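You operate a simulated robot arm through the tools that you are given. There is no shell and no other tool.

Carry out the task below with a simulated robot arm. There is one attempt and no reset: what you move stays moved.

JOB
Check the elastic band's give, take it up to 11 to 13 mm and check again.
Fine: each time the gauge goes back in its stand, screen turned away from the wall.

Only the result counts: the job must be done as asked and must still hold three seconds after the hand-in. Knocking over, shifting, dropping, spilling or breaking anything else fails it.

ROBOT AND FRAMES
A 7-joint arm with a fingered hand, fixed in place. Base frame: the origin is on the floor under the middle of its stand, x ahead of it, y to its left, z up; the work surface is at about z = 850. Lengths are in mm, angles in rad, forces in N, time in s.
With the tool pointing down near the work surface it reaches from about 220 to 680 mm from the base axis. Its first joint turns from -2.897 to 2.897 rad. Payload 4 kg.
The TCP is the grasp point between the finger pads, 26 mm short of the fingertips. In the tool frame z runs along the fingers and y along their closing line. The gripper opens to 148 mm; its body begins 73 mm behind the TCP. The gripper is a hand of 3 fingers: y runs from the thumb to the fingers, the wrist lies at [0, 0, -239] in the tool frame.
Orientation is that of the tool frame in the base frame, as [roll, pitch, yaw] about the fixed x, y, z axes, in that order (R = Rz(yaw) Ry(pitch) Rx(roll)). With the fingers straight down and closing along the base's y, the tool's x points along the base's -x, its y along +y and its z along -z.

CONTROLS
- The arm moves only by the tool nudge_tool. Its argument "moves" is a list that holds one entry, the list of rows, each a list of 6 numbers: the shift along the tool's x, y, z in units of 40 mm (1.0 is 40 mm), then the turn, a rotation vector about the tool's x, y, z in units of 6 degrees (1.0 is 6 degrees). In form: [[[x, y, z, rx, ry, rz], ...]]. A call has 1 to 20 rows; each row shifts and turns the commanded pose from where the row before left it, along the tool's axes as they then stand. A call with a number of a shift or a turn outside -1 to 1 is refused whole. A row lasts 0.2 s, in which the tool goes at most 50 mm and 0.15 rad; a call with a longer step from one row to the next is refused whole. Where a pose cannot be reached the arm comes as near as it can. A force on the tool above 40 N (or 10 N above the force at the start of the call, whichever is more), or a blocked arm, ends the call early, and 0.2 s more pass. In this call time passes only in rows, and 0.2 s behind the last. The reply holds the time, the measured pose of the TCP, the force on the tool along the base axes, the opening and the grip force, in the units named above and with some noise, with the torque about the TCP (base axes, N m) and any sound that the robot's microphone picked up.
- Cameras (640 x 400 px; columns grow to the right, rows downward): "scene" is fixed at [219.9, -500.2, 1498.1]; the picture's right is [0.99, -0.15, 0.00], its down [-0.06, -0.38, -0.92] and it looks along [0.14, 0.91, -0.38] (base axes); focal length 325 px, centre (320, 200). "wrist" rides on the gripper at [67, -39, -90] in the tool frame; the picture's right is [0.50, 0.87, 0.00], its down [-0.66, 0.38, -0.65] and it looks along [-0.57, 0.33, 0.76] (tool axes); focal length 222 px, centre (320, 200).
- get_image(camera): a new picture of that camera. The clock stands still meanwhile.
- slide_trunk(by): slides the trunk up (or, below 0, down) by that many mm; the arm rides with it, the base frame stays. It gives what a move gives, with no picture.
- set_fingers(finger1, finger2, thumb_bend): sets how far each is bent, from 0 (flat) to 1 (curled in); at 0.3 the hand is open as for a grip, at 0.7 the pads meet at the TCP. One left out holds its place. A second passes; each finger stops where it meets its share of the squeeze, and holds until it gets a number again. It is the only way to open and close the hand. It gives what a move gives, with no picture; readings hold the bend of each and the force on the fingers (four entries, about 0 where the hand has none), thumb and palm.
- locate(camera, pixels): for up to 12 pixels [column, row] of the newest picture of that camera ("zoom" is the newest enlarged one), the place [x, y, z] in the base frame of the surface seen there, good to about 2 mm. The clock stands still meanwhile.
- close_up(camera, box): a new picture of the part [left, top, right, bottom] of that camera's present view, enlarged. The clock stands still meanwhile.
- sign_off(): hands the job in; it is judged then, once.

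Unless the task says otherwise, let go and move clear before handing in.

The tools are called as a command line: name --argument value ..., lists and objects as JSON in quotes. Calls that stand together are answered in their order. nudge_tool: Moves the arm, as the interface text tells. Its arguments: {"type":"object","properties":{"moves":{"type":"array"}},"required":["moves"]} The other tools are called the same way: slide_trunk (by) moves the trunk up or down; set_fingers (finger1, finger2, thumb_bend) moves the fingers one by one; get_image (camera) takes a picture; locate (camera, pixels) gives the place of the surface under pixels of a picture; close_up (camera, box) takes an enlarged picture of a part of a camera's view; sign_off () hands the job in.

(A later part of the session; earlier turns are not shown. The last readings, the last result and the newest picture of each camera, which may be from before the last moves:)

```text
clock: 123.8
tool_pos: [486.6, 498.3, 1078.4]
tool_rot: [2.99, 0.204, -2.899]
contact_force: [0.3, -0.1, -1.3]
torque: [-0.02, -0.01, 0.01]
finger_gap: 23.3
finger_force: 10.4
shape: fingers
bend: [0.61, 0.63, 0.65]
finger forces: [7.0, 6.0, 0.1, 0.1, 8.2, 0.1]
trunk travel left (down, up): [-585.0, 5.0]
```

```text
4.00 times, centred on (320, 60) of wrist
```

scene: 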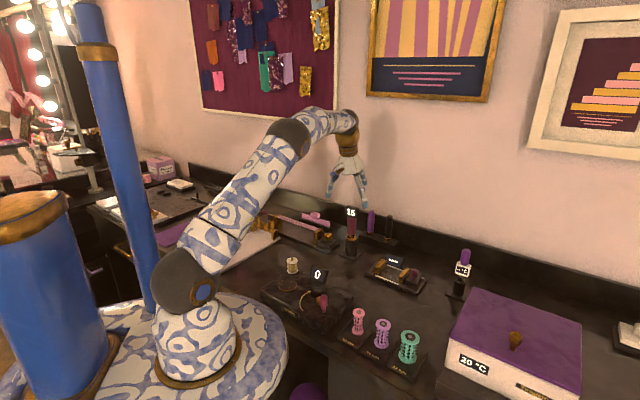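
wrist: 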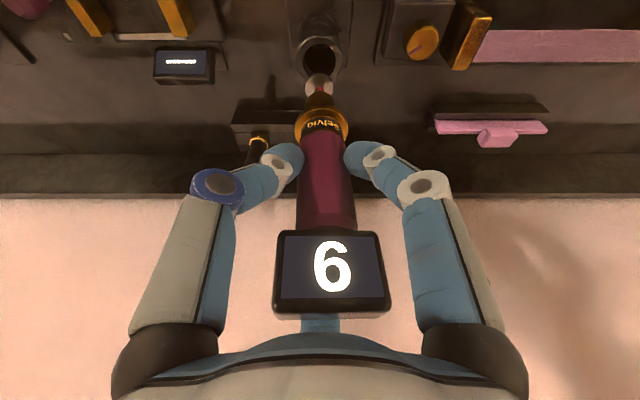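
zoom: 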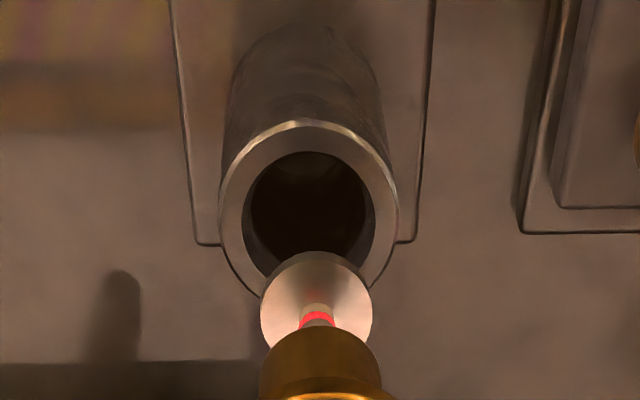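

Gauge is vertical again; foot within ~2 mm of the cup axis. Small correction and lowering 30 mm to rim height.

nudge_tool --moves '[[[0.002, -0.0445, -0.007, 0, 0, 0], [0.0304, -0.0222, 0.1452, 0, 0, 0], [0.0304, -0.0222, 0.1452, 0, 0, 0], [0.0304, -0.0222, 0.1452, 0, 0, 0], [0.0304, -0.0222, 0.1452, 0, 0, 0], [0.0304, -0.0222, 0.1452, 0, 0, 0], [0, 0, 0, 0, 0, 0]]]'

close_up --camera "scene" --box '[331, 205, 371, 250]'

close_up --camera "wrist" --box '[240, 30, 400, 130]'

```text
clock: 125.5
tool_pos: [487.0, 496.2, 1049.1]
tool_rot: [2.988, 0.204, -2.899]
contact_force: [0.0, 0.1, -1.9]
torque: [0.02, 0.01, -0.01]
finger_gap: 23.2
finger_force: 10.7
shape: fingers
bend: [0.61, 0.63, 0.65]
finger forces: [6.9, 6.0, 0.0, 0.0, 8.0, 0.1]
trunk travel left (down, up): [-585.0, 5.0]
```

```text
8.89 times, centred on (351, 228) of scene
```

zoom: 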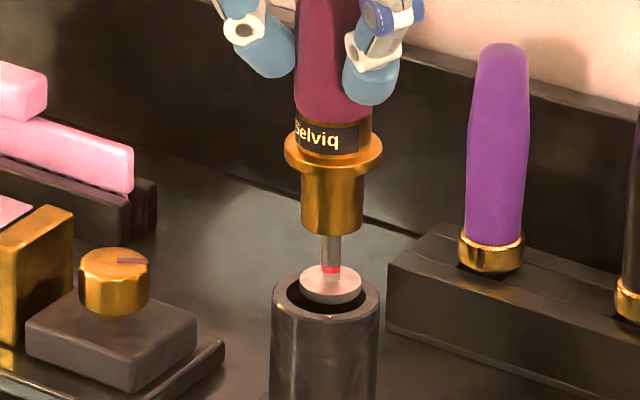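

```text
4.00 times, centred on (320, 80) of wrist
```

zoom: 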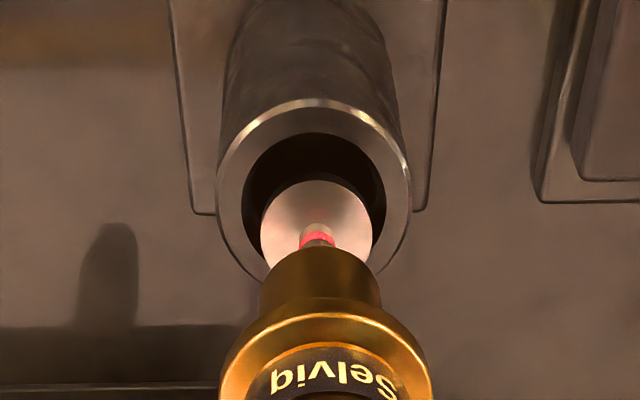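

Foot is over the opening (scene zoom (330,285) vs opening centre (326,297)), same as the first successful insertion. Small shift, then lowering 46 mm.

nudge_tool --moves '[[[0.027, -0.005, -0.006, 0, 0, 0], [0.0304, -0.0222, 0.1452, 0, 0, 0], [0.0304, -0.0222, 0.1452, 0, 0, 0], [0.0304, -0.0222, 0.1452, 0, 0, 0], [0.0304, -0.0222, 0.1452, 0, 0, 0], [0.0304, -0.0222, 0.1452, 0, 0, 0], [0.0304, -0.0222, 0.1452, 0, 0, 0], [0.0304, -0.0222, 0.1452, 0, 0, 0], [0.0203, -0.0148, 0.0968, 0, 0, 0]]]'

close_up --camera "scene" --box '[331, 205, 371, 250]'

```text
clock: 127.5
tool_pos: [485.4, 496.1, 1002.9]
tool_rot: [2.989, 0.205, -2.899]
contact_force: [0.3, -0.5, -1.5]
torque: [0.02, 0.01, 0.03]
finger_gap: 22.9
finger_force: 10.5
shape: fingers
bend: [0.61, 0.63, 0.65]
finger forces: [7.1, 6.1, 0.0, 0.1, 8.0, 0.0]
trunk travel left (down, up): [-585.0, 5.0]
```

```text
8.89 times, centred on (351, 228) of scene
```

zoom: 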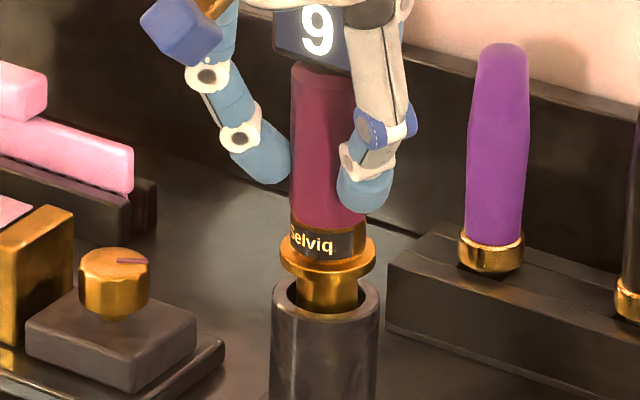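

The barrel is in the cup, screen clearly shows 9. Lowering the last ~16 mm until the flange seats.

nudge_tool --moves '[[[0.0152, -0.0111, 0.0726, 0, 0, 0], [0.0152, -0.0111, 0.0726, 0, 0, 0], [0.0152, -0.0111, 0.0726, 0, 0, 0], [0.0152, -0.0111, 0.0726, 0, 0, 0], [0.0076, -0.0055, 0.0363, 0, 0, 0], [0.0051, -0.0037, 0.0242, 0, 0, 0], [0, 0, 0, 0, 0, 0]]]'

close_up --camera "scene" --box '[331, 205, 371, 250]'

```text
clock: 129.1
tool_pos: [485.6, 495.1, 988.3]
tool_rot: [2.989, 0.204, -2.898]
contact_force: [-0.2, 0.1, -1.9]
torque: [0.0, 0.07, 0.01]
finger_gap: 23.3
finger_force: 10.6
shape: fingers
bend: [0.61, 0.63, 0.65]
finger forces: [7.1, 6.2, 0.0, 0.1, 7.9, 0.0]
trunk travel left (down, up): [-585.0, 5.0]
```

```text
8.89 times, centred on (351, 228) of scene
```

zoom: 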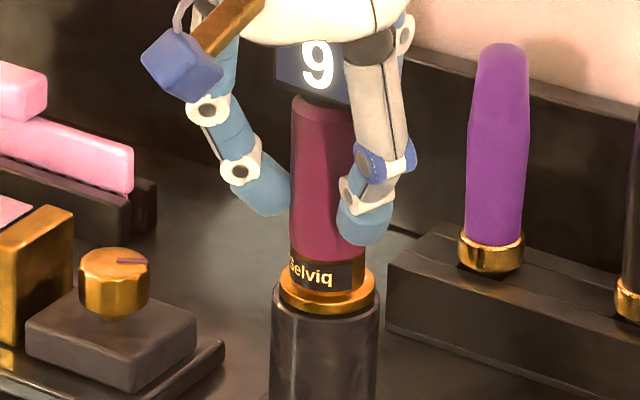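

Almost seated (still carrying its weight). Lowering 2 mm more until the cup takes the load.

nudge_tool --moves '[[[0.0051, -0.0037, 0.0242, 0, 0, 0], [0.0051, -0.0037, 0.0242, 0, 0, 0], [0, 0, 0, 0, 0, 0]]]'

close_up --camera "scene" --box '[331, 205, 371, 250]'

```text
clock: 129.8
tool_pos: [485.7, 496.5, 987.3]
tool_rot: [2.991, 0.205, -2.899]
contact_force: [0.4, 0.4, 0.5]
torque: [-0.02, 0.0, 0.0]
finger_gap: 22.7
finger_force: 11.2
shape: fingers
bend: [0.61, 0.63, 0.65]
finger forces: [7.2, 6.6, 0.0, 0.1, 8.5, 0.0]
trunk travel left (down, up): [-585.0, 5.0]
```

```text
8.89 times, centred on (351, 228) of scene
```

zoom: 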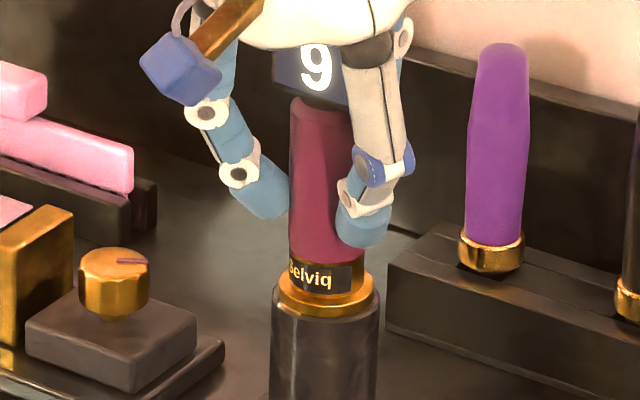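

The flange rests on the rim and the load is taken. Releasing and opening.

set_fingers --finger1 0.55 --finger2 0.55 --thumb_bend 0.55

set_fingers --finger1 0.3 --finger2 0.3 --thumb_bend 0.3

get_image --camera "wrist"

close_up --camera "scene" --box '[325, 190, 385, 265]'

```text
clock: 130.8
tool_pos: [484.9, 496.6, 985.7]
tool_rot: [2.989, 0.203, -2.898]
contact_force: [0.5, -0.4, -0.4]
torque: [-0.02, 0.03, -0.04]
finger_gap: 45.2
finger_force: 0.0
shape: fingers
bend: [0.55, 0.55, 0.55]
finger forces: [0.1, 0.0, 0.0, 0.0, 0.1, 0.1]
trunk travel left (down, up): [-585.0, 5.0]
```

```text
clock: 131.8
tool_pos: [485.0, 496.5, 987.0]
tool_rot: [2.991, 0.205, -2.9]
contact_force: [0.2, -0.6, 0.6]
torque: [-0.01, 0.02, 0.0]
finger_gap: 126.9
finger_force: 0.1
shape: fingers
bend: [0.3, 0.3, 0.3]
finger forces: [0.1, 0.1, 0.0, 0.0, 0.1, 0.0]
trunk travel left (down, up): [-585.0, 5.0]
```

```text
taken
```

wrist: 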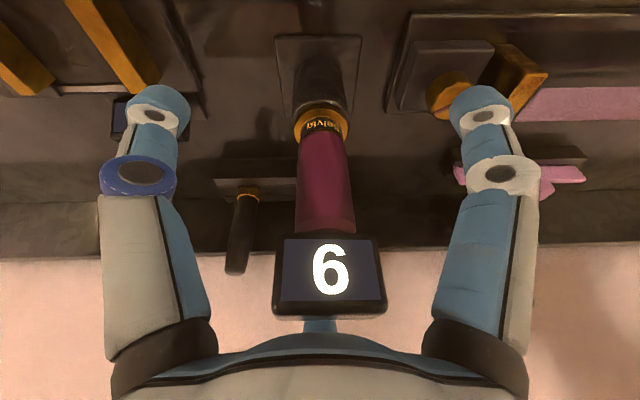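

```text
5.33 times, centred on (355, 228) of scene
```

zoom: 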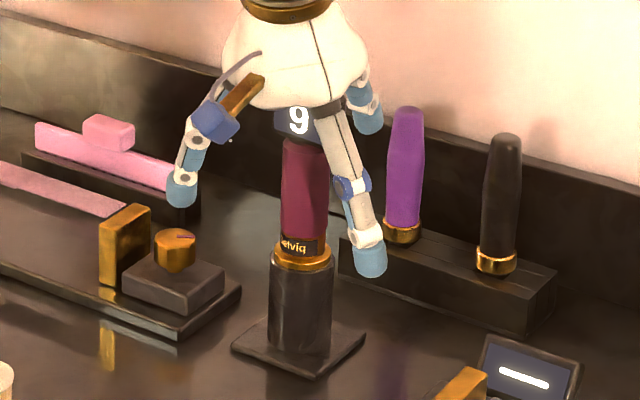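

The gauge is back in its stand, upright, screen away from the wall. Lifting clear, retreating, levelling the hand and starting the turn for the knob.

nudge_tool --moves '[[[-0.0505, 0.037, -0.242, 0, 0, 0], [-0.0505, 0.037, -0.242, 0, 0, 0], [-0.101, 0.074, -0.484, 0, 0, 0], [-0.101, 0.074, -0.484, 0, 0, 0], [-0.101, 0.074, -0.484, 0, 0, 0], [-0.101, 0.074, -0.484, 0, 0, 0], [-0.101, 0.074, -0.484, 0, 0, 0], [0.772, 0.128, -0.142, 0, 0, 0], [0.772, 0.128, -0.142, 0, 0, 0], [0.772, 0.128, -0.142, 0, 0, 0], [0.772, 0.128, -0.142, 0, 0, 0], [0.772, 0.128, -0.142, 0, 0, 0], [0, 0, 0, 0.525, 0.657, 0], [0, 0, 0, 0.525, 0.657, 0]]]'

nudge_tool --moves '[[[0, 0, 0, 0, 0, 0.967], [0, 0, 0, 0, 0, 0.967], [0, 0, 0, 0, 0, 0.967], [0, 0, 0, 0, 0, 0.967], [0, 0, 0, 0, 0, 0.967], [0, 0, 0, 0, 0, 0.967], [0, 0, 0, 0, 0, 0.967], [0, 0, 0, 0, 0, 0.967], [0, 0, 0, 0, 0, 0.967], [0, 0, 0, 0, 0, 0.967], [0, 0, 0, 0, 0, 0.967], [0, 0, 0, 0, 0, 0.967], [0, 0, 0, 0, 0, 0.967], [0, 0, 0, 0, 0, 0.967], [0, 0, 0, 0, 0, 0.967], [0, 0, 0, 0, 0, 0.967], [0, 0, 0, 0, 0, 0.967], [0, 0, 0, 0, 0, 0.967], [0, 0, 0, 0, 0, 0.967], [0, 0, 0, 0, 0, 0.967]]]'

set_fingers --finger1 0.57 --finger2 0.57 --thumb_bend 0.59

get_image --camera "scene"

```text
clock: 134.8
tool_pos: [327.2, 479.4, 1106.0]
tool_rot: [3.102, 0.067, -2.887]
contact_force: [0.4, -1.1, -0.5]
torque: [-0.01, -0.01, 0.01]
finger_gap: 126.6
finger_force: 0.1
shape: fingers
bend: [0.3, 0.3, 0.3]
finger forces: [0.1, 0.1, 0.1, 0.0, 0.0, 0.0]
trunk travel left (down, up): [-585.0, 5.0]
```

```text
clock: 139.1
tool_pos: [326.5, 479.4, 1107.7]
tool_rot: [3.099, -0.065, 1.373]
contact_force: [-0.2, 0.1, -0.2]
torque: [0.03, -0.03, 0.01]
finger_gap: 126.8
finger_force: 0.0
shape: fingers
bend: [0.3, 0.3, 0.3]
finger forces: [0.0, 0.1, 0.1, 0.1, 0.1, 0.0]
trunk travel left (down, up): [-585.0, 5.0]
```

```text
clock: 140.1
tool_pos: [327.4, 478.6, 1107.2]
tool_rot: [3.1, -0.064, 1.376]
contact_force: [0.6, 0.7, 0.1]
torque: [0.01, 0.0, 0.01]
finger_gap: 38.4
finger_force: 0.2
shape: fingers
bend: [0.56, 0.56, 0.59]
finger forces: [0.0, 0.0, 0.0, 0.0, 0.0, 0.0]
trunk travel left (down, up): [-585.0, 5.0]
```

```text
taken
```

scene: 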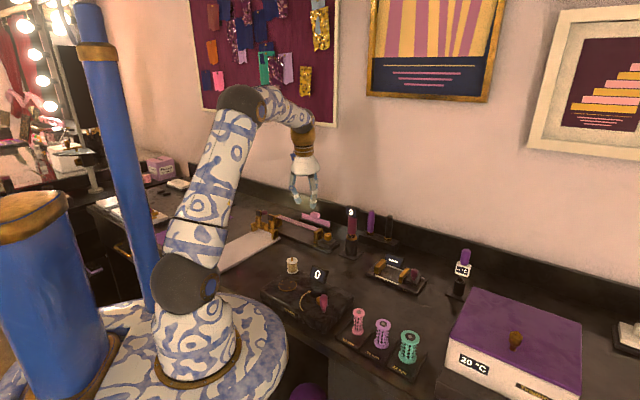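

Hand is at φ≈79°, tilt 4.4°, fingers nearly closed for the knob. Moving to above the knob at z≈960.

nudge_tool --moves '[[[0.354, 0.239, 0.648, 0, 0, 0], [0.354, 0.239, 0.648, 0, 0, 0], [0.354, 0.239, 0.648, 0, 0, 0], [0.354, 0.239, 0.648, 0, 0, 0], [0.354, 0.239, 0.648, 0, 0, 0], [0.354, 0.239, 0.648, 0, 0, 0], [0, 0, 0, 0, 0, 0]]]'

close_up --camera "scene" --box '[300, 200, 360, 250]'

close_up --camera "wrist" --box '[240, 60, 400, 210]'

```text
clock: 141.7
tool_pos: [408.6, 559.3, 959.6]
tool_rot: [3.097, -0.065, 1.375]
contact_force: [-1.0, 0.4, 0.1]
torque: [0.02, 0.01, -0.02]
finger_gap: 38.3
finger_force: 0.1
shape: fingers
bend: [0.56, 0.56, 0.59]
finger forces: [0.0, 0.0, 0.0, 0.0, 0.0, 0.0]
trunk travel left (down, up): [-585.0, 5.0]
```

```text
8.00 times, centred on (330, 225) of scene
```

zoom: 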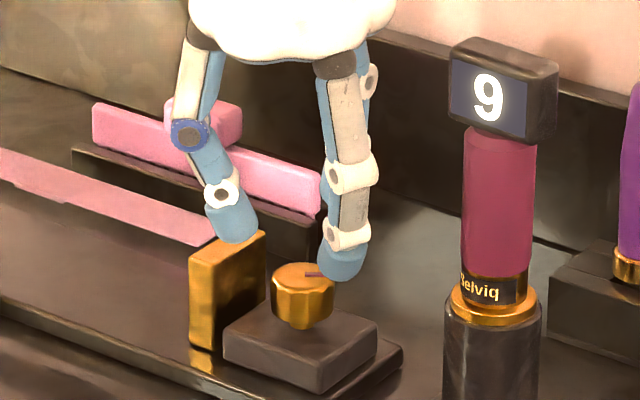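

```text
2.67 times, centred on (320, 135) of wrist
```

zoom: 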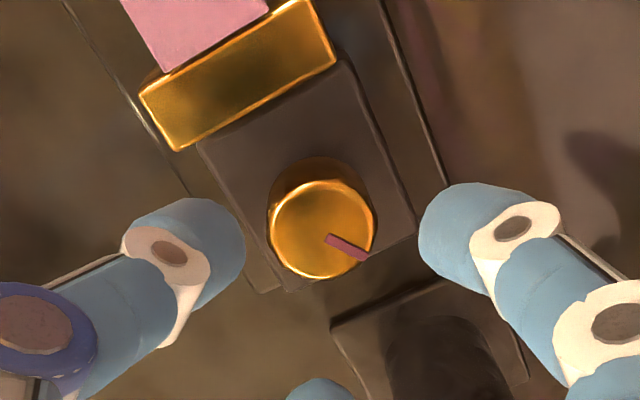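

Aligned over the knob; I'll tighten the thumb slightly for post clearance and descend.

set_fingers --finger1 0.59 --finger2 0.59 --thumb_bend 0.61

nudge_tool --moves '[[[0, 0, 0.193, 0, 0, 0], [0, 0, 0.193, 0, 0, 0], [0, 0, 0.193, 0, 0, 0], [0, 0, 0.193, 0, 0, 0], [0, 0, 0.193, 0, 0, 0]]]'

close_up --camera "scene" --box '[310, 215, 350, 245]'

close_up --camera "wrist" --box '[240, 90, 400, 240]'

```text
clock: 142.7
tool_pos: [407.8, 558.6, 961.3]
tool_rot: [3.098, -0.065, 1.375]
contact_force: [-0.5, -0.2, 0.0]
torque: [0.02, -0.02, 0.03]
finger_gap: 30.0
finger_force: 0.0
shape: fingers
bend: [0.59, 0.59, 0.61]
finger forces: [0.0, 0.0, 0.0, 0.0, 0.0, 0.0]
trunk travel left (down, up): [-585.0, 5.0]
```

```text
clock: 143.8
tool_pos: [410.3, 562.2, 921.8]
tool_rot: [3.098, -0.064, 1.375]
contact_force: [0.2, -0.2, -0.4]
torque: [0.01, -0.01, 0.02]
finger_gap: 30.0
finger_force: 0.0
shape: fingers
bend: [0.59, 0.59, 0.61]
finger forces: [0.0, 0.1, 0.0, 0.1, 0.2, 0.0]
trunk travel left (down, up): [-585.0, 5.0]
```

```text
13.33 times, centred on (330, 230) of scene
```

zoom: 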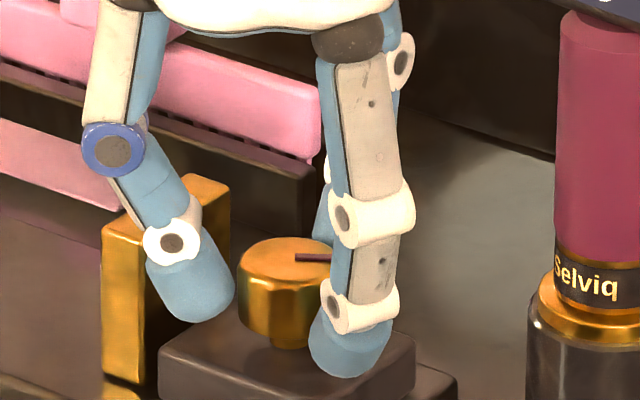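

```text
2.67 times, centred on (320, 165) of wrist
```

zoom: 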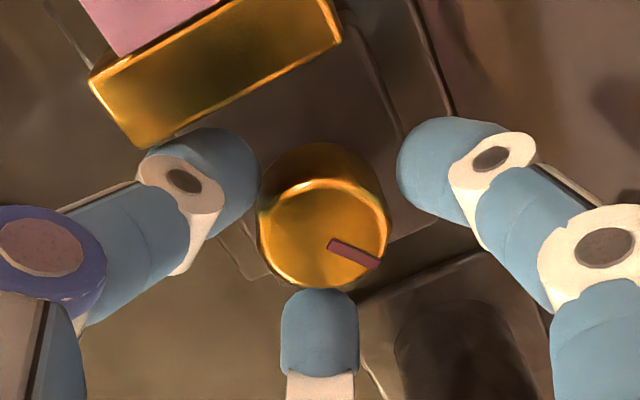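

Fingers surround the knob without contact. Gripping it.

set_fingers --finger1 0.75 --finger2 0.75 --thumb_bend 0.75

close_up --camera "wrist" --box '[240, 90, 400, 240]'

```text
clock: 144.8
tool_pos: [409.1, 561.9, 921.4]
tool_rot: [3.099, -0.064, 1.374]
contact_force: [-6.0, 1.2, -6.9]
torque: [0.01, 0.21, 0.02]
finger_gap: 20.7
finger_force: 18.5
shape: fingers
bend: [0.62, 0.63, 0.66]
finger forces: [10.3, 9.2, 0.0, 0.0, 16.9, 0.0]
trunk travel left (down, up): [-585.0, 5.0]
```

```text
2.67 times, centred on (320, 165) of wrist
```

zoom: 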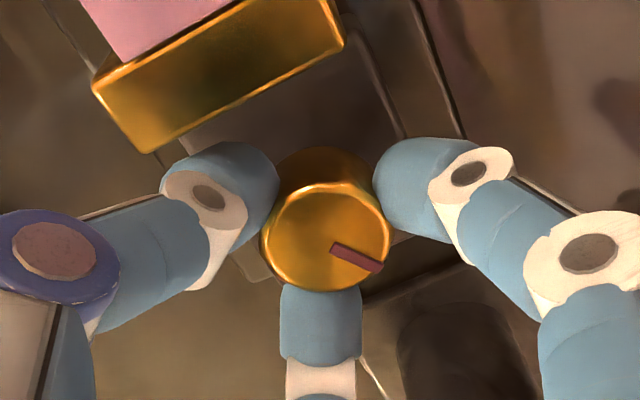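

Firm grip. Turning the knob counter-clockwise 50° in small steps.

nudge_tool --moves '[[[0, 0, 0, 0, 0, -0.5], [0, 0, 0, 0, 0, -0.5], [0, 0, 0, 0, 0, -0.5], [0, 0, 0, 0, 0, -0.5], [0, 0, 0, 0, 0, -0.5], [0, 0, 0, 0, 0, -0.5], [0, 0, 0, 0, 0, -0.5], [0, 0, 0, 0, 0, -0.5], [0, 0, 0, 0, 0, -0.5], [0, 0, 0, 0, 0, -0.5], [0, 0, 0, 0, 0, -0.5], [0, 0, 0, 0, 0, -0.5], [0, 0, 0, 0, 0, -0.5], [0, 0, 0, 0, 0, -0.5], [0, 0, 0, 0, 0, -0.5], [0, 0, 0, 0, 0, -0.5], [0, 0, 0, 0, 0, -0.333]]]'

close_up --camera "wrist" --box '[240, 90, 400, 240]'

close_up --camera "scene" --box '[310, 215, 350, 245]'

```text
clock: 148.4
tool_pos: [410.4, 561.9, 921.0]
tool_rot: [3.063, -0.009, 2.248]
contact_force: [-2.5, -0.9, -4.2]
torque: [0.01, 0.17, -0.01]
finger_gap: 20.7
finger_force: 18.2
shape: fingers
bend: [0.62, 0.62, 0.66]
finger forces: [11.0, 10.3, 0.0, 0.0, 15.4, 0.0]
trunk travel left (down, up): [-585.0, 5.0]
```

```text
2.67 times, centred on (320, 165) of wrist
```

zoom: 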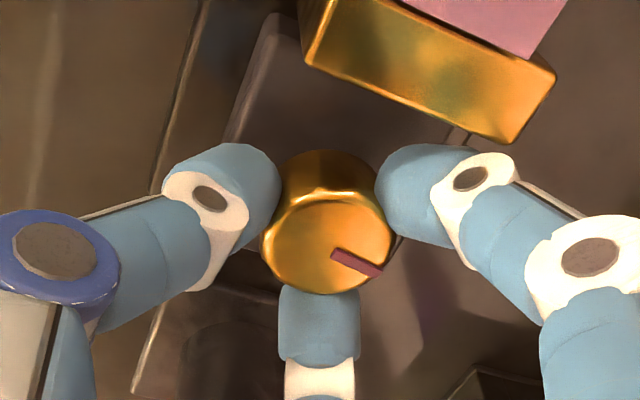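

```text
13.33 times, centred on (330, 230) of scene
```

zoom: 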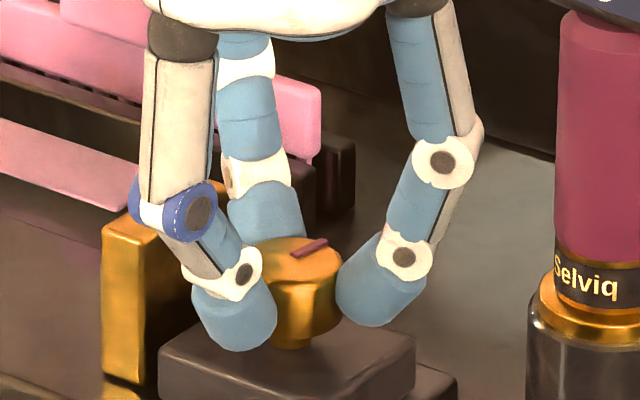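

Knob turned back 50°. Releasing (finger 1 kept tight to clear the post) and lifting.

set_fingers --finger1 0.6 --finger2 0.59 --thumb_bend 0.61

nudge_tool --moves '[[[0, 0, -0.1, 0, 0, 0], [0, 0, -0.26, 0, 0, 0], [0, 0, -0.26, 0, 0, 0], [0, 0, -0.35, 0, 0, 0]]]'

close_up --camera "scene" --box '[268, 205, 348, 255]'

```text
clock: 149.4
tool_pos: [410.8, 561.7, 921.1]
tool_rot: [3.064, -0.01, 2.246]
contact_force: [-0.1, -0.1, -0.3]
torque: [-0.03, 0.01, 0.03]
finger_gap: 27.5
finger_force: 0.1
shape: fingers
bend: [0.6, 0.59, 0.61]
finger forces: [0.0, 0.0, 0.0, 0.0, 0.0, 0.1]
trunk travel left (down, up): [-585.0, 5.0]
```

```text
clock: 150.4
tool_pos: [407.5, 559.0, 961.0]
tool_rot: [3.066, -0.01, 2.246]
contact_force: [-0.2, 0.3, 0.1]
torque: [0.0, -0.01, 0.04]
finger_gap: 27.8
finger_force: 0.0
shape: fingers
bend: [0.6, 0.59, 0.61]
finger forces: [0.0, 0.0, 0.1, 0.1, 0.0, 0.1]
trunk travel left (down, up): [-585.0, 5.0]
```

```text
8.00 times, centred on (308, 230) of scene
```

zoom: 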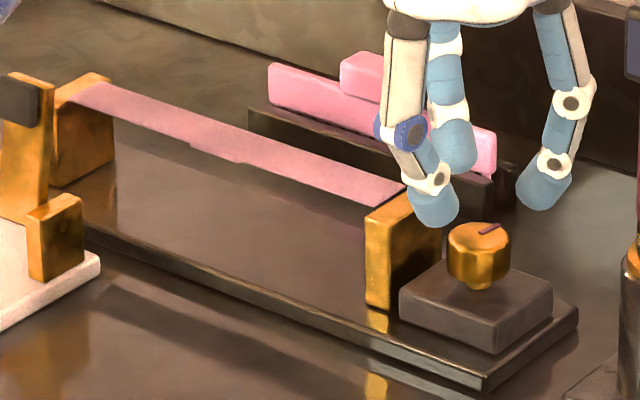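

The band, posts and knob look fine; knob mark at ~40° from start. Retreating and re-orienting for the gauge grasp.

nudge_tool --moves '[[[-0.044, -0.422, -0.647, 0, 0, 0], [-0.044, -0.422, -0.647, 0, 0, 0], [-0.044, -0.422, -0.647, 0, 0, 0], [-0.044, -0.422, -0.647, 0, 0, 0], [-0.044, -0.422, -0.647, 0, 0, 0], [-0.044, -0.422, -0.647, 0, 0, 0], [0, 0, 0, 0, 0, -0.921], [0, 0, 0, 0, 0, -0.921], [0, 0, 0, 0, 0, -0.921], [0, 0, 0, 0, 0, -0.921], [0, 0, 0, 0, 0, -0.921], [0, 0, 0, 0, 0, -0.921], [0, 0, 0, 0, 0, -0.921], [0, 0, 0, 0, 0, -0.921], [0, 0, 0, 0, 0, -0.921], [0, 0, 0, 0, 0, -0.921], [0, 0, 0, 0, 0, -0.921], [0, 0, 0, 0, 0, -0.921], [0, 0, 0, -0.417, -0.722, 0], [0, 0, 0, -0.417, -0.722, 0]]]'

set_fingers --finger1 0.3 --finger2 0.3 --thumb_bend 0.3

get_image --camera "wrist"

```text
clock: 154.7
tool_pos: [327.2, 479.4, 1106.7]
tool_rot: [3.011, 0.219, -2.893]
contact_force: [0.7, -0.2, -1.2]
torque: [-0.02, -0.01, 0.01]
finger_gap: 27.4
finger_force: 0.1
shape: fingers
bend: [0.6, 0.59, 0.61]
finger forces: [0.1, 0.0, 0.1, 0.1, 0.0, 0.1]
trunk travel left (down, up): [-585.0, 5.0]
```

```text
clock: 155.7
tool_pos: [327.0, 479.1, 1106.8]
tool_rot: [3.011, 0.219, -2.892]
contact_force: [0.3, -0.3, 0.0]
torque: [-0.02, 0.0, -0.01]
finger_gap: 126.6
finger_force: 0.0
shape: fingers
bend: [0.3, 0.3, 0.3]
finger forces: [0.0, 0.0, 0.0, 0.0, 0.1, 0.0]
trunk travel left (down, up): [-585.0, 5.0]
```

```text
taken
```

wrist: 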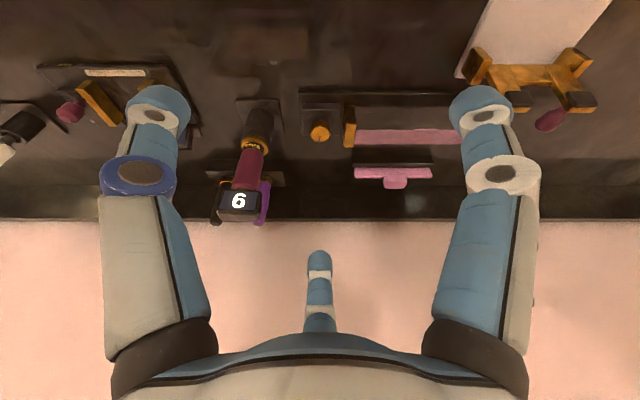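

Same posture as before. Moving above the gauge, aiming ~2 mm further right than last time.

nudge_tool --moves '[[[-0.78, -0.1185, 0.1165, 0, 0, 0], [-0.78, -0.1185, 0.1165, 0, 0, 0], [-0.78, -0.1185, 0.1165, 0, 0, 0], [-0.78, -0.1185, 0.1165, 0, 0, 0], [-0.78, -0.1185, 0.1165, 0, 0, 0], [0, 0, 0, 0, 0, 0]]]'

get_image --camera "wrist"

```text
clock: 157.1
tool_pos: [485.1, 497.2, 1115.0]
tool_rot: [3.012, 0.218, -2.892]
contact_force: [0.2, -0.2, -0.6]
torque: [0.02, 0.0, 0.0]
finger_gap: 126.7
finger_force: 0.0
shape: fingers
bend: [0.3, 0.3, 0.3]
finger forces: [0.0, 0.1, 0.0, 0.1, 0.0, 0.0]
trunk travel left (down, up): [-585.0, 5.0]
```

```text
taken
```

wrist: 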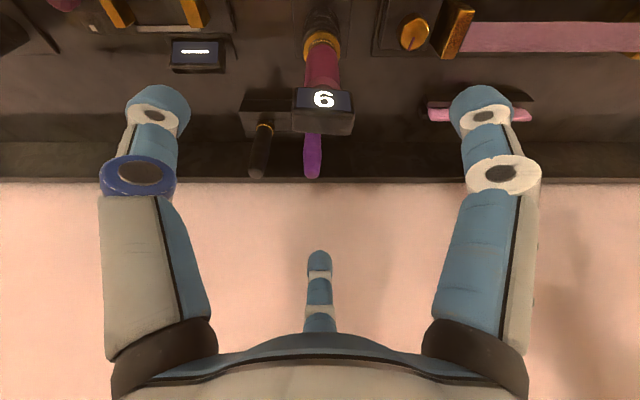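

Centred over the gauge. Descending to grasp height.

nudge_tool --moves '[[[0.0971, -0.0533, 0.44, 0, 0, 0], [0.0971, -0.0533, 0.44, 0, 0, 0], [0.0971, -0.0533, 0.44, 0, 0, 0], [0.0971, -0.0533, 0.44, 0, 0, 0], [0.0971, -0.0533, 0.44, 0, 0, 0], [0.0971, -0.0533, 0.44, 0, 0, 0], [0.0971, -0.0533, 0.44, 0, 0, 0], [0, 0, 0, 0, 0, 0]]]'

set_fingers --finger1 0.57 --finger2 0.57 --thumb_bend 0.57

get_image --camera "wrist"

```text
clock: 158.8
tool_pos: [484.6, 500.2, 987.7]
tool_rot: [3.012, 0.217, -2.892]
contact_force: [-1.0, -0.2, -0.5]
torque: [-0.01, 0.03, 0.03]
finger_gap: 126.5
finger_force: 0.0
shape: fingers
bend: [0.3, 0.3, 0.3]
finger forces: [0.0, 0.1, 0.1, 0.0, 0.0, 0.0]
trunk travel left (down, up): [-585.0, 5.0]
```

```text
clock: 159.8
tool_pos: [486.0, 499.4, 988.5]
tool_rot: [3.012, 0.219, -2.893]
contact_force: [0.7, -0.3, -0.4]
torque: [-0.03, 0.0, 0.01]
finger_gap: 43.2
finger_force: 0.1
shape: fingers
bend: [0.56, 0.56, 0.56]
finger forces: [0.0, 0.0, 0.0, 0.0, 0.0, 0.0]
trunk travel left (down, up): [-585.0, 5.0]
```

```text
taken
```

wrist: 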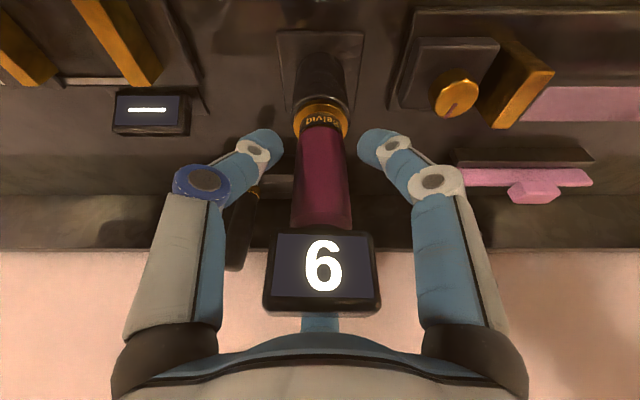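

Symmetric: handle at col 321 between tips at 270 and 372. Closing the grip.

set_fingers --finger1 0.7 --finger2 0.7 --thumb_bend 0.7

get_image --camera "wrist"

```text
clock: 160.8
tool_pos: [486.3, 499.8, 987.6]
tool_rot: [3.015, 0.218, -2.893]
contact_force: [0.0, -1.1, 0.2]
torque: [-0.03, 0.0, 0.01]
finger_gap: 23.1
finger_force: 10.8
shape: fingers
bend: [0.61, 0.63, 0.64]
finger forces: [7.4, 6.0, 0.0, 0.1, 8.6, 0.0]
trunk travel left (down, up): [-585.0, 5.0]
```

```text
taken
```

wrist: 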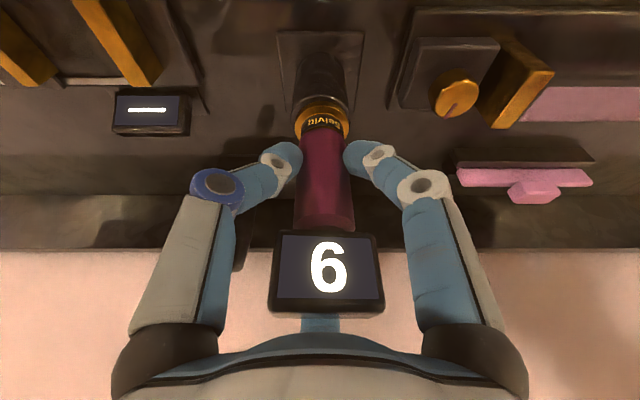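

Gripped (6–8.6 N each) with only ~1° lean. Lifting out of the cup and trimming the lean by 1°.

nudge_tool --moves '[[[-0.027, 0.0157, -0.121, 0, 0, 0], [-0.027, 0.0157, -0.121, 0, 0, 0], [-0.027, 0.0157, -0.121, 0, 0, 0], [-0.027, 0.0157, -0.121, 0, 0, 0], [-0.054, 0.0313, -0.242, 0, 0, 0], [-0.054, 0.0313, -0.242, 0, 0, 0], [-0.054, 0.0313, -0.242, 0, 0, 0], [-0.054, 0.0313, -0.242, 0, 0, 0], [-0.054, 0.0313, -0.242, 0, 0, 0], [-0.054, 0.0313, -0.242, 0, 0, 0], [-0.054, 0.0313, -0.242, 0, 0, 0], [0, 0, 0, -0.14, 0.0805, 0.0415], [0, 0, 0, 0, 0, 0]]]'

close_up --camera "scene" --box '[331, 195, 371, 245]'

locate --camera "zoom" --pixels '[[332, 284], [311, 274], [353, 274], [333, 240], [333, 210], [335, 160], [320, 100]]'

```text
clock: 163.7
tool_pos: [486.4, 498.9, 1079.3]
tool_rot: [2.998, 0.21, -2.894]
contact_force: [0.0, 0.0, -1.9]
torque: [-0.01, 0.01, 0.02]
finger_gap: 23.4
finger_force: 11.1
shape: fingers
bend: [0.61, 0.63, 0.65]
finger forces: [7.3, 5.9, 0.1, 0.0, 8.3, 0.1]
trunk travel left (down, up): [-585.0, 5.0]
```

```text
8.00 times, centred on (351, 220) of scene
```

zoom: 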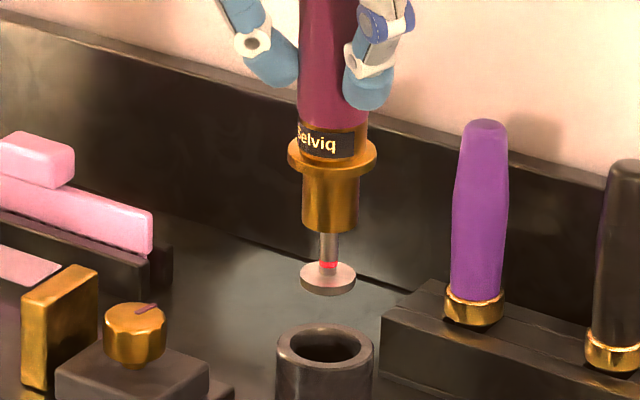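

```text
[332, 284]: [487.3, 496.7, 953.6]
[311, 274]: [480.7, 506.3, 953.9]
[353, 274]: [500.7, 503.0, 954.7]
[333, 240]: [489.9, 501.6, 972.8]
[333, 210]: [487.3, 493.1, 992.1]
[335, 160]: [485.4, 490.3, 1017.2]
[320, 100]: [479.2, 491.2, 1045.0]
```

Gauge vertical, foot at TCP+(2.1,4.6). Carrying it to the band again.

nudge_tool --moves '[[[0.37, 0.5, -0.0123, 0, 0, 0], [0.37, 0.5, -0.0123, 0, 0, 0], [0.37, 0.5, -0.0123, 0, 0, 0], [0.37, 0.5, -0.0123, 0, 0, 0], [0.37, 0.5, -0.0123, 0, 0, 0], [0.37, 0.5, -0.0123, 0, 0, 0], [0.37, 0.5, -0.0123, 0, 0, 0], [0.37, 0.5, -0.0123, 0, 0, 0], [0.37, 0.5, -0.0123, 0, 0, 0], [0.37, 0.5, -0.0123, 0, 0, 0], [0, 0, 0, 0, 0, 0]]]'

close_up --camera "scene" --box '[270, 185, 330, 235]'

```text
clock: 166.1
tool_pos: [290.3, 654.7, 1079.6]
tool_rot: [2.998, 0.21, -2.894]
contact_force: [-0.3, 0.4, -2.3]
torque: [0.0, 0.02, -0.01]
finger_gap: 23.1
finger_force: 10.6
shape: fingers
bend: [0.61, 0.63, 0.65]
finger forces: [7.2, 5.9, 0.1, 0.0, 8.2, 0.1]
trunk travel left (down, up): [-585.0, 5.0]
```

```text
8.00 times, centred on (300, 210) of scene
```

zoom: 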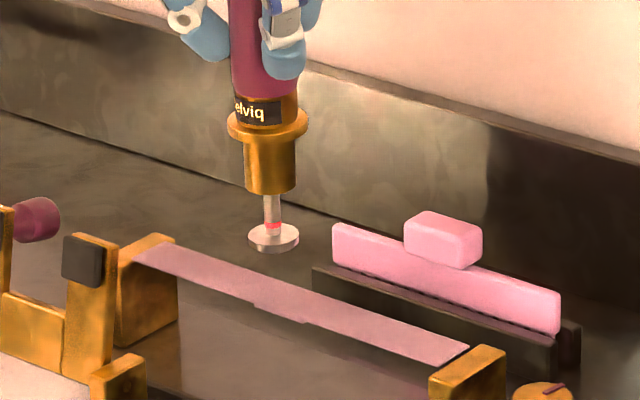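

Foot is ~40 mm above the band and ~12 mm short. Adding the 1° tilt and moving in and down to just above the tab.

nudge_tool --moves '[[[0, 0, 0, -0.0835, -0.1442, -0.003], [-0.0467, 0.0108, 0.301, 0, 0, 0], [-0.0467, 0.0108, 0.301, 0, 0, 0], [-0.0467, 0.0108, 0.301, 0, 0, 0], [0, 0, 0, 0, 0, 0]]]'

close_up --camera "scene" --box '[270, 195, 330, 235]'

locate --camera "zoom" --pixels '[[289, 276], [268, 268], [312, 268], [290, 228], [290, 240], [245, 280], [298, 300]]'

close_up --camera "wrist" --box '[220, 20, 420, 145]'

```text
clock: 167.2
tool_pos: [303.7, 664.3, 1045.7]
tool_rot: [2.99, 0.224, -2.895]
contact_force: [-0.2, 0.8, -2.9]
torque: [-0.05, 0.0, -0.03]
finger_gap: 22.8
finger_force: 10.7
shape: fingers
bend: [0.61, 0.63, 0.65]
finger forces: [7.2, 5.9, 0.1, 0.0, 8.2, 0.1]
trunk travel left (down, up): [-585.0, 5.0]
```

```text
10.00 times, centred on (300, 215) of scene
```

zoom: 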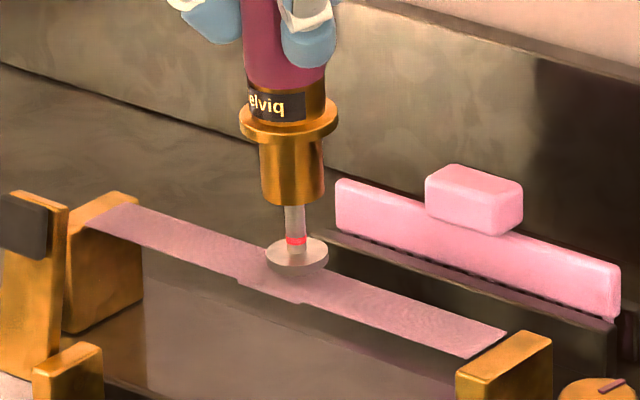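

```text
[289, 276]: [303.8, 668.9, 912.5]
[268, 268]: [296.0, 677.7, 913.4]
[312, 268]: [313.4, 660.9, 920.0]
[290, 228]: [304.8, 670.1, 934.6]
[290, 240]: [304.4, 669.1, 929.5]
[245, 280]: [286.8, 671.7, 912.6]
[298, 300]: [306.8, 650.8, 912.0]
```

```text
3.20 times, centred on (320, 82) of wrist
```

zoom: 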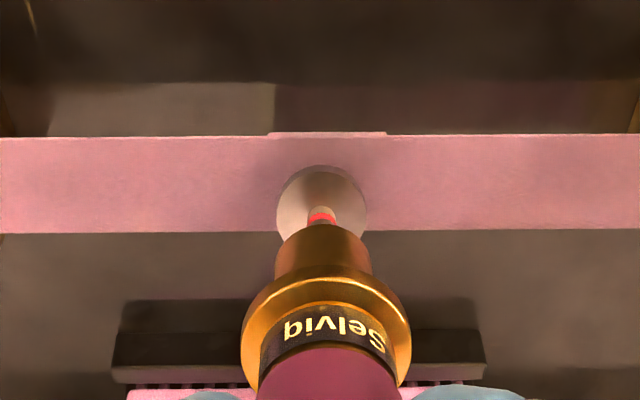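

Foot is ~3 mm too far toward the wall; shifting back and lowering 8 mm to touch.

nudge_tool --moves '[[[0.0745, -0.014, -0.019, 0, 0, 0], [0.0111, -0.0074, 0.0482, 0, 0, 0], [0.0111, -0.0074, 0.0482, 0, 0, 0], [0.0111, -0.0074, 0.0482, 0, 0, 0], [0.0111, -0.0074, 0.0482, 0, 0, 0], [0, 0, 0, 0, 0, 0]]]'

close_up --camera "scene" --box '[270, 195, 330, 235]'

close_up --camera "wrist" --box '[220, 20, 420, 145]'

```text
clock: 168.7
tool_pos: [299.9, 663.1, 1039.8]
tool_rot: [2.988, 0.224, -2.897]
contact_force: [1.0, 0.0, -1.0]
torque: [-0.06, 0.0, 0.04]
finger_gap: 23.1
finger_force: 11.0
shape: fingers
bend: [0.61, 0.63, 0.65]
finger forces: [7.2, 6.0, 0.0, 0.0, 8.4, 0.1]
trunk travel left (down, up): [-585.0, 5.0]
```

```text
10.00 times, centred on (300, 215) of scene
```

zoom: 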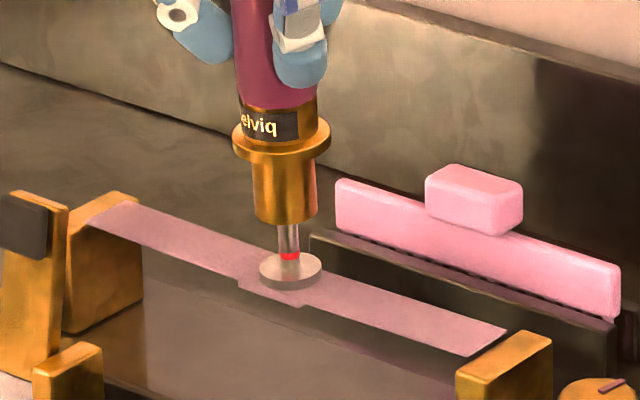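

```text
3.20 times, centred on (320, 82) of wrist
```

zoom: 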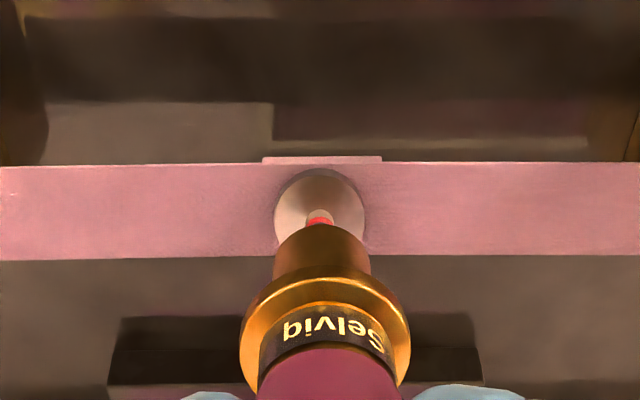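

Foot centred on the tab and just touching. Pressing 18 mm in 2 mm steps.

nudge_tool --moves '[[[0.0111, -0.0074, 0.0482, 0, 0, 0], [0.0111, -0.0074, 0.0482, 0, 0, 0], [0.0111, -0.0074, 0.0482, 0, 0, 0], [0.0111, -0.0074, 0.0482, 0, 0, 0], [0.0111, -0.0074, 0.0482, 0, 0, 0], [0.0111, -0.0074, 0.0482, 0, 0, 0], [0.0111, -0.0074, 0.0482, 0, 0, 0], [0.0111, -0.0074, 0.0482, 0, 0, 0], [0.0111, -0.0074, 0.0482, 0, 0, 0]]]'

close_up --camera "scene" --box '[285, 205, 315, 230]'

close_up --camera "wrist" --box '[220, 200, 420, 325]'

```text
clock: 170.7
tool_pos: [300.3, 661.0, 1022.5]
tool_rot: [2.987, 0.225, -2.899]
contact_force: [1.4, 0.0, 2.5]
torque: [0.0, -0.03, 0.02]
finger_gap: 22.9
finger_force: 11.6
shape: fingers
bend: [0.61, 0.63, 0.65]
finger forces: [7.5, 6.7, 0.0, 0.0, 8.8, 0.0]
trunk travel left (down, up): [-585.0, 5.0]
```

```text
16.00 times, centred on (300, 218) of scene
```

zoom: 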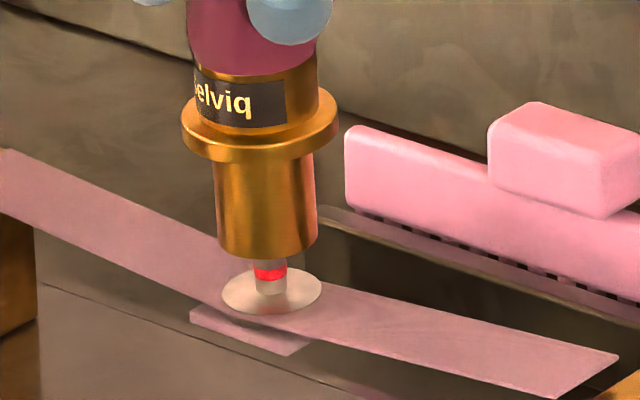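

```text
3.20 times, centred on (320, 262) of wrist
```

zoom: 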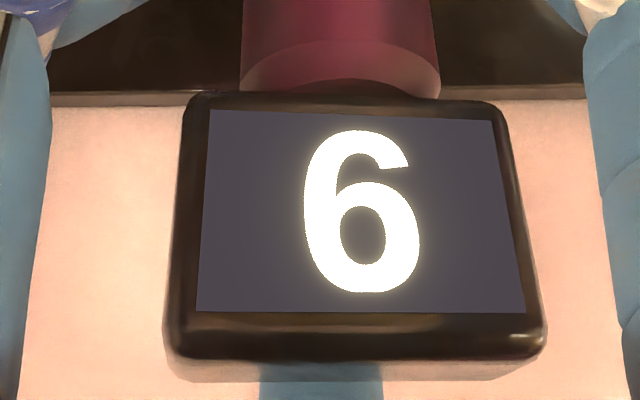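

Ring ~2.5 mm below the mouth. Pressing 6 mm more.

nudge_tool --moves '[[[0.0111, -0.0074, 0.0482, 0, 0, 0], [0.0111, -0.0074, 0.0482, 0, 0, 0], [0.0111, -0.0074, 0.0482, 0, 0, 0], [0, 0, 0, 0, 0, 0]]]'

close_up --camera "scene" --box '[285, 205, 315, 230]'

close_up --camera "wrist" --box '[220, 200, 420, 325]'

```text
clock: 171.7
tool_pos: [300.1, 662.0, 1018.0]
tool_rot: [2.988, 0.225, -2.898]
contact_force: [0.6, 0.2, 5.6]
torque: [0.03, -0.01, -0.01]
finger_gap: 22.8
finger_force: 12.1
shape: fingers
bend: [0.61, 0.63, 0.65]
finger forces: [8.0, 7.0, 0.1, 0.1, 8.6, 0.1]
trunk travel left (down, up): [-585.0, 5.0]
```

```text
16.00 times, centred on (300, 218) of scene
```

zoom: 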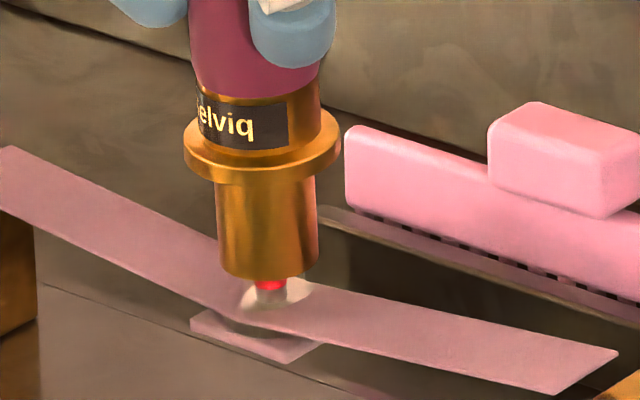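

```text
3.20 times, centred on (320, 262) of wrist
```

zoom: 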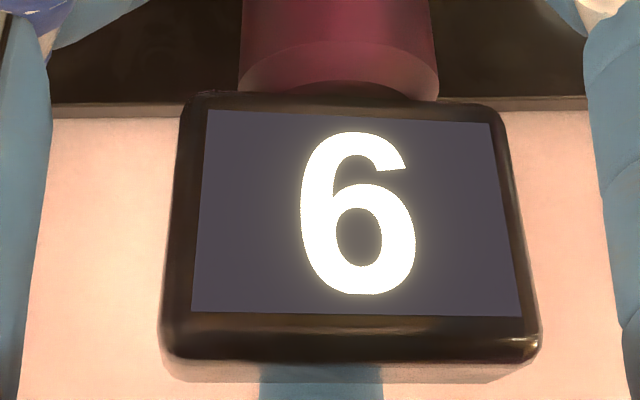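

Ring half hidden, ~7.5 N. Two millimetres more in 1 mm steps, with a hold.

nudge_tool --moves '[[[0.0056, -0.0037, 0.0241, 0, 0, 0], [0.0056, -0.0037, 0.0241, 0, 0, 0], [0, 0, 0, 0, 0, 0], [0, 0, 0, 0, 0, 0], [0, 0, 0, 0, 0, 0]]]'

close_up --camera "scene" --box '[285, 205, 315, 230]'

close_up --camera "wrist" --box '[220, 200, 420, 325]'

```text
clock: 172.8
tool_pos: [298.6, 661.1, 1014.5]
tool_rot: [2.989, 0.224, -2.899]
contact_force: [0.0, 1.6, 4.7]
torque: [0.04, 0.0, -0.03]
finger_gap: 22.8
finger_force: 12.0
shape: fingers
bend: [0.61, 0.63, 0.65]
finger forces: [7.9, 7.2, 0.0, 0.0, 8.7, 0.0]
trunk travel left (down, up): [-585.0, 5.0]
```

```text
16.00 times, centred on (300, 218) of scene
```

zoom: 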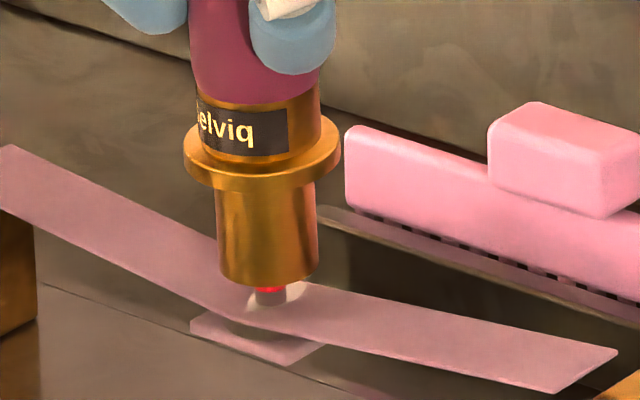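

```text
3.20 times, centred on (320, 262) of wrist
```

zoom: 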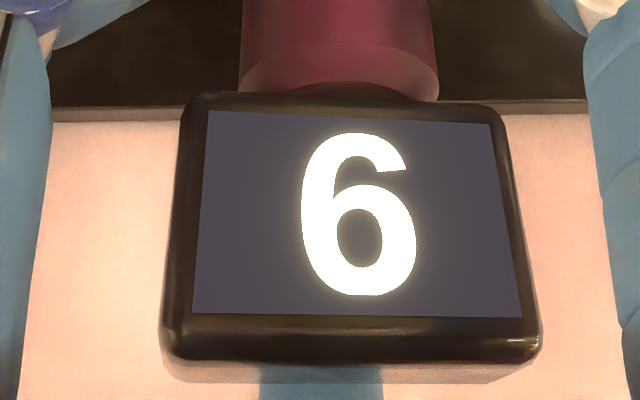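

A thin red line still shows at the mouth. Continuing 1.5 mm with a hold.

nudge_tool --moves '[[[0.0083, -0.0055, 0.0361, 0, 0, 0], [0, 0, 0, 0, 0, 0], [0, 0, 0, 0, 0, 0], [0, 0, 0, 0, 0, 0]]]'

close_up --camera "scene" --box '[285, 205, 315, 230]'

close_up --camera "wrist" --box '[220, 200, 420, 325]'

```text
clock: 173.8
tool_pos: [299.1, 663.2, 1012.5]
tool_rot: [2.988, 0.226, -2.899]
contact_force: [0.1, -0.6, 5.1]
torque: [-0.01, 0.0, -0.01]
finger_gap: 22.9
finger_force: 11.8
shape: fingers
bend: [0.61, 0.63, 0.65]
finger forces: [8.0, 7.3, 0.0, 0.0, 8.8, 0.0]
trunk travel left (down, up): [-585.0, 5.0]
```

```text
16.00 times, centred on (300, 218) of scene
```

zoom: 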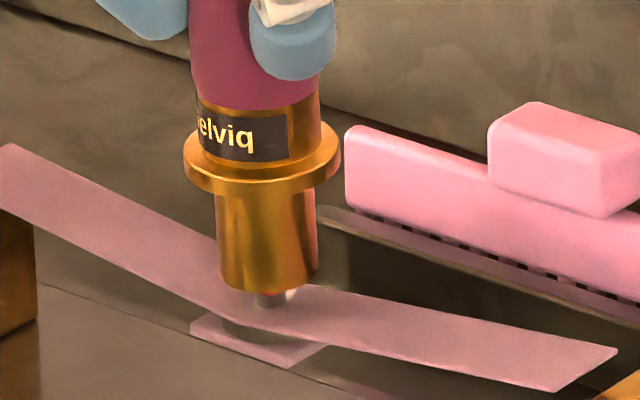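

```text
3.20 times, centred on (320, 262) of wrist
```

zoom: 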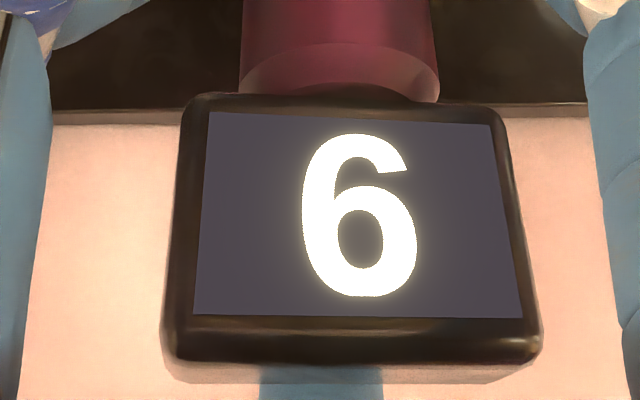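

The ring has vanished at TCP z≈1012.5. One more millimetre and a hold to trigger the reading.

nudge_tool --moves '[[[0.0056, -0.0037, 0.0241, 0, 0, 0], [0, 0, 0, 0, 0, 0], [0, 0, 0, 0, 0, 0], [0, 0, 0, 0, 0, 0], [0, 0, 0, 0, 0, 0]]]'

close_up --camera "wrist" --box '[220, 200, 420, 325]'

```text
clock: 175.1
tool_pos: [299.3, 661.1, 1012.4]
tool_rot: [2.99, 0.226, -2.899]
contact_force: [0.3, 1.2, 5.3]
torque: [0.04, 0.01, 0.03]
finger_gap: 22.9
finger_force: 12.1
shape: fingers
bend: [0.61, 0.63, 0.65]
finger forces: [8.0, 7.4, 0.1, 0.1, 8.8, 0.0]
trunk travel left (down, up): [-585.0, 5.0]
```

```text
3.20 times, centred on (320, 262) of wrist
```

zoom: 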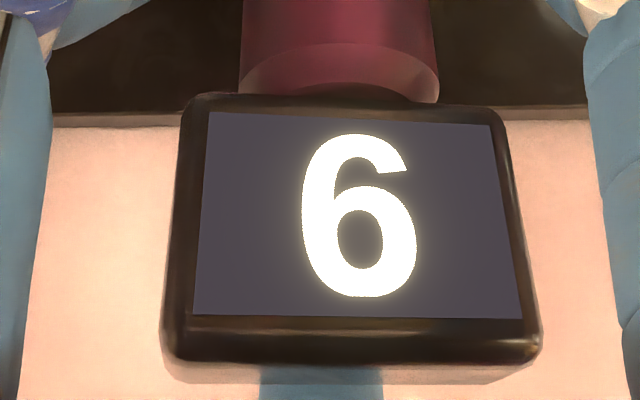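

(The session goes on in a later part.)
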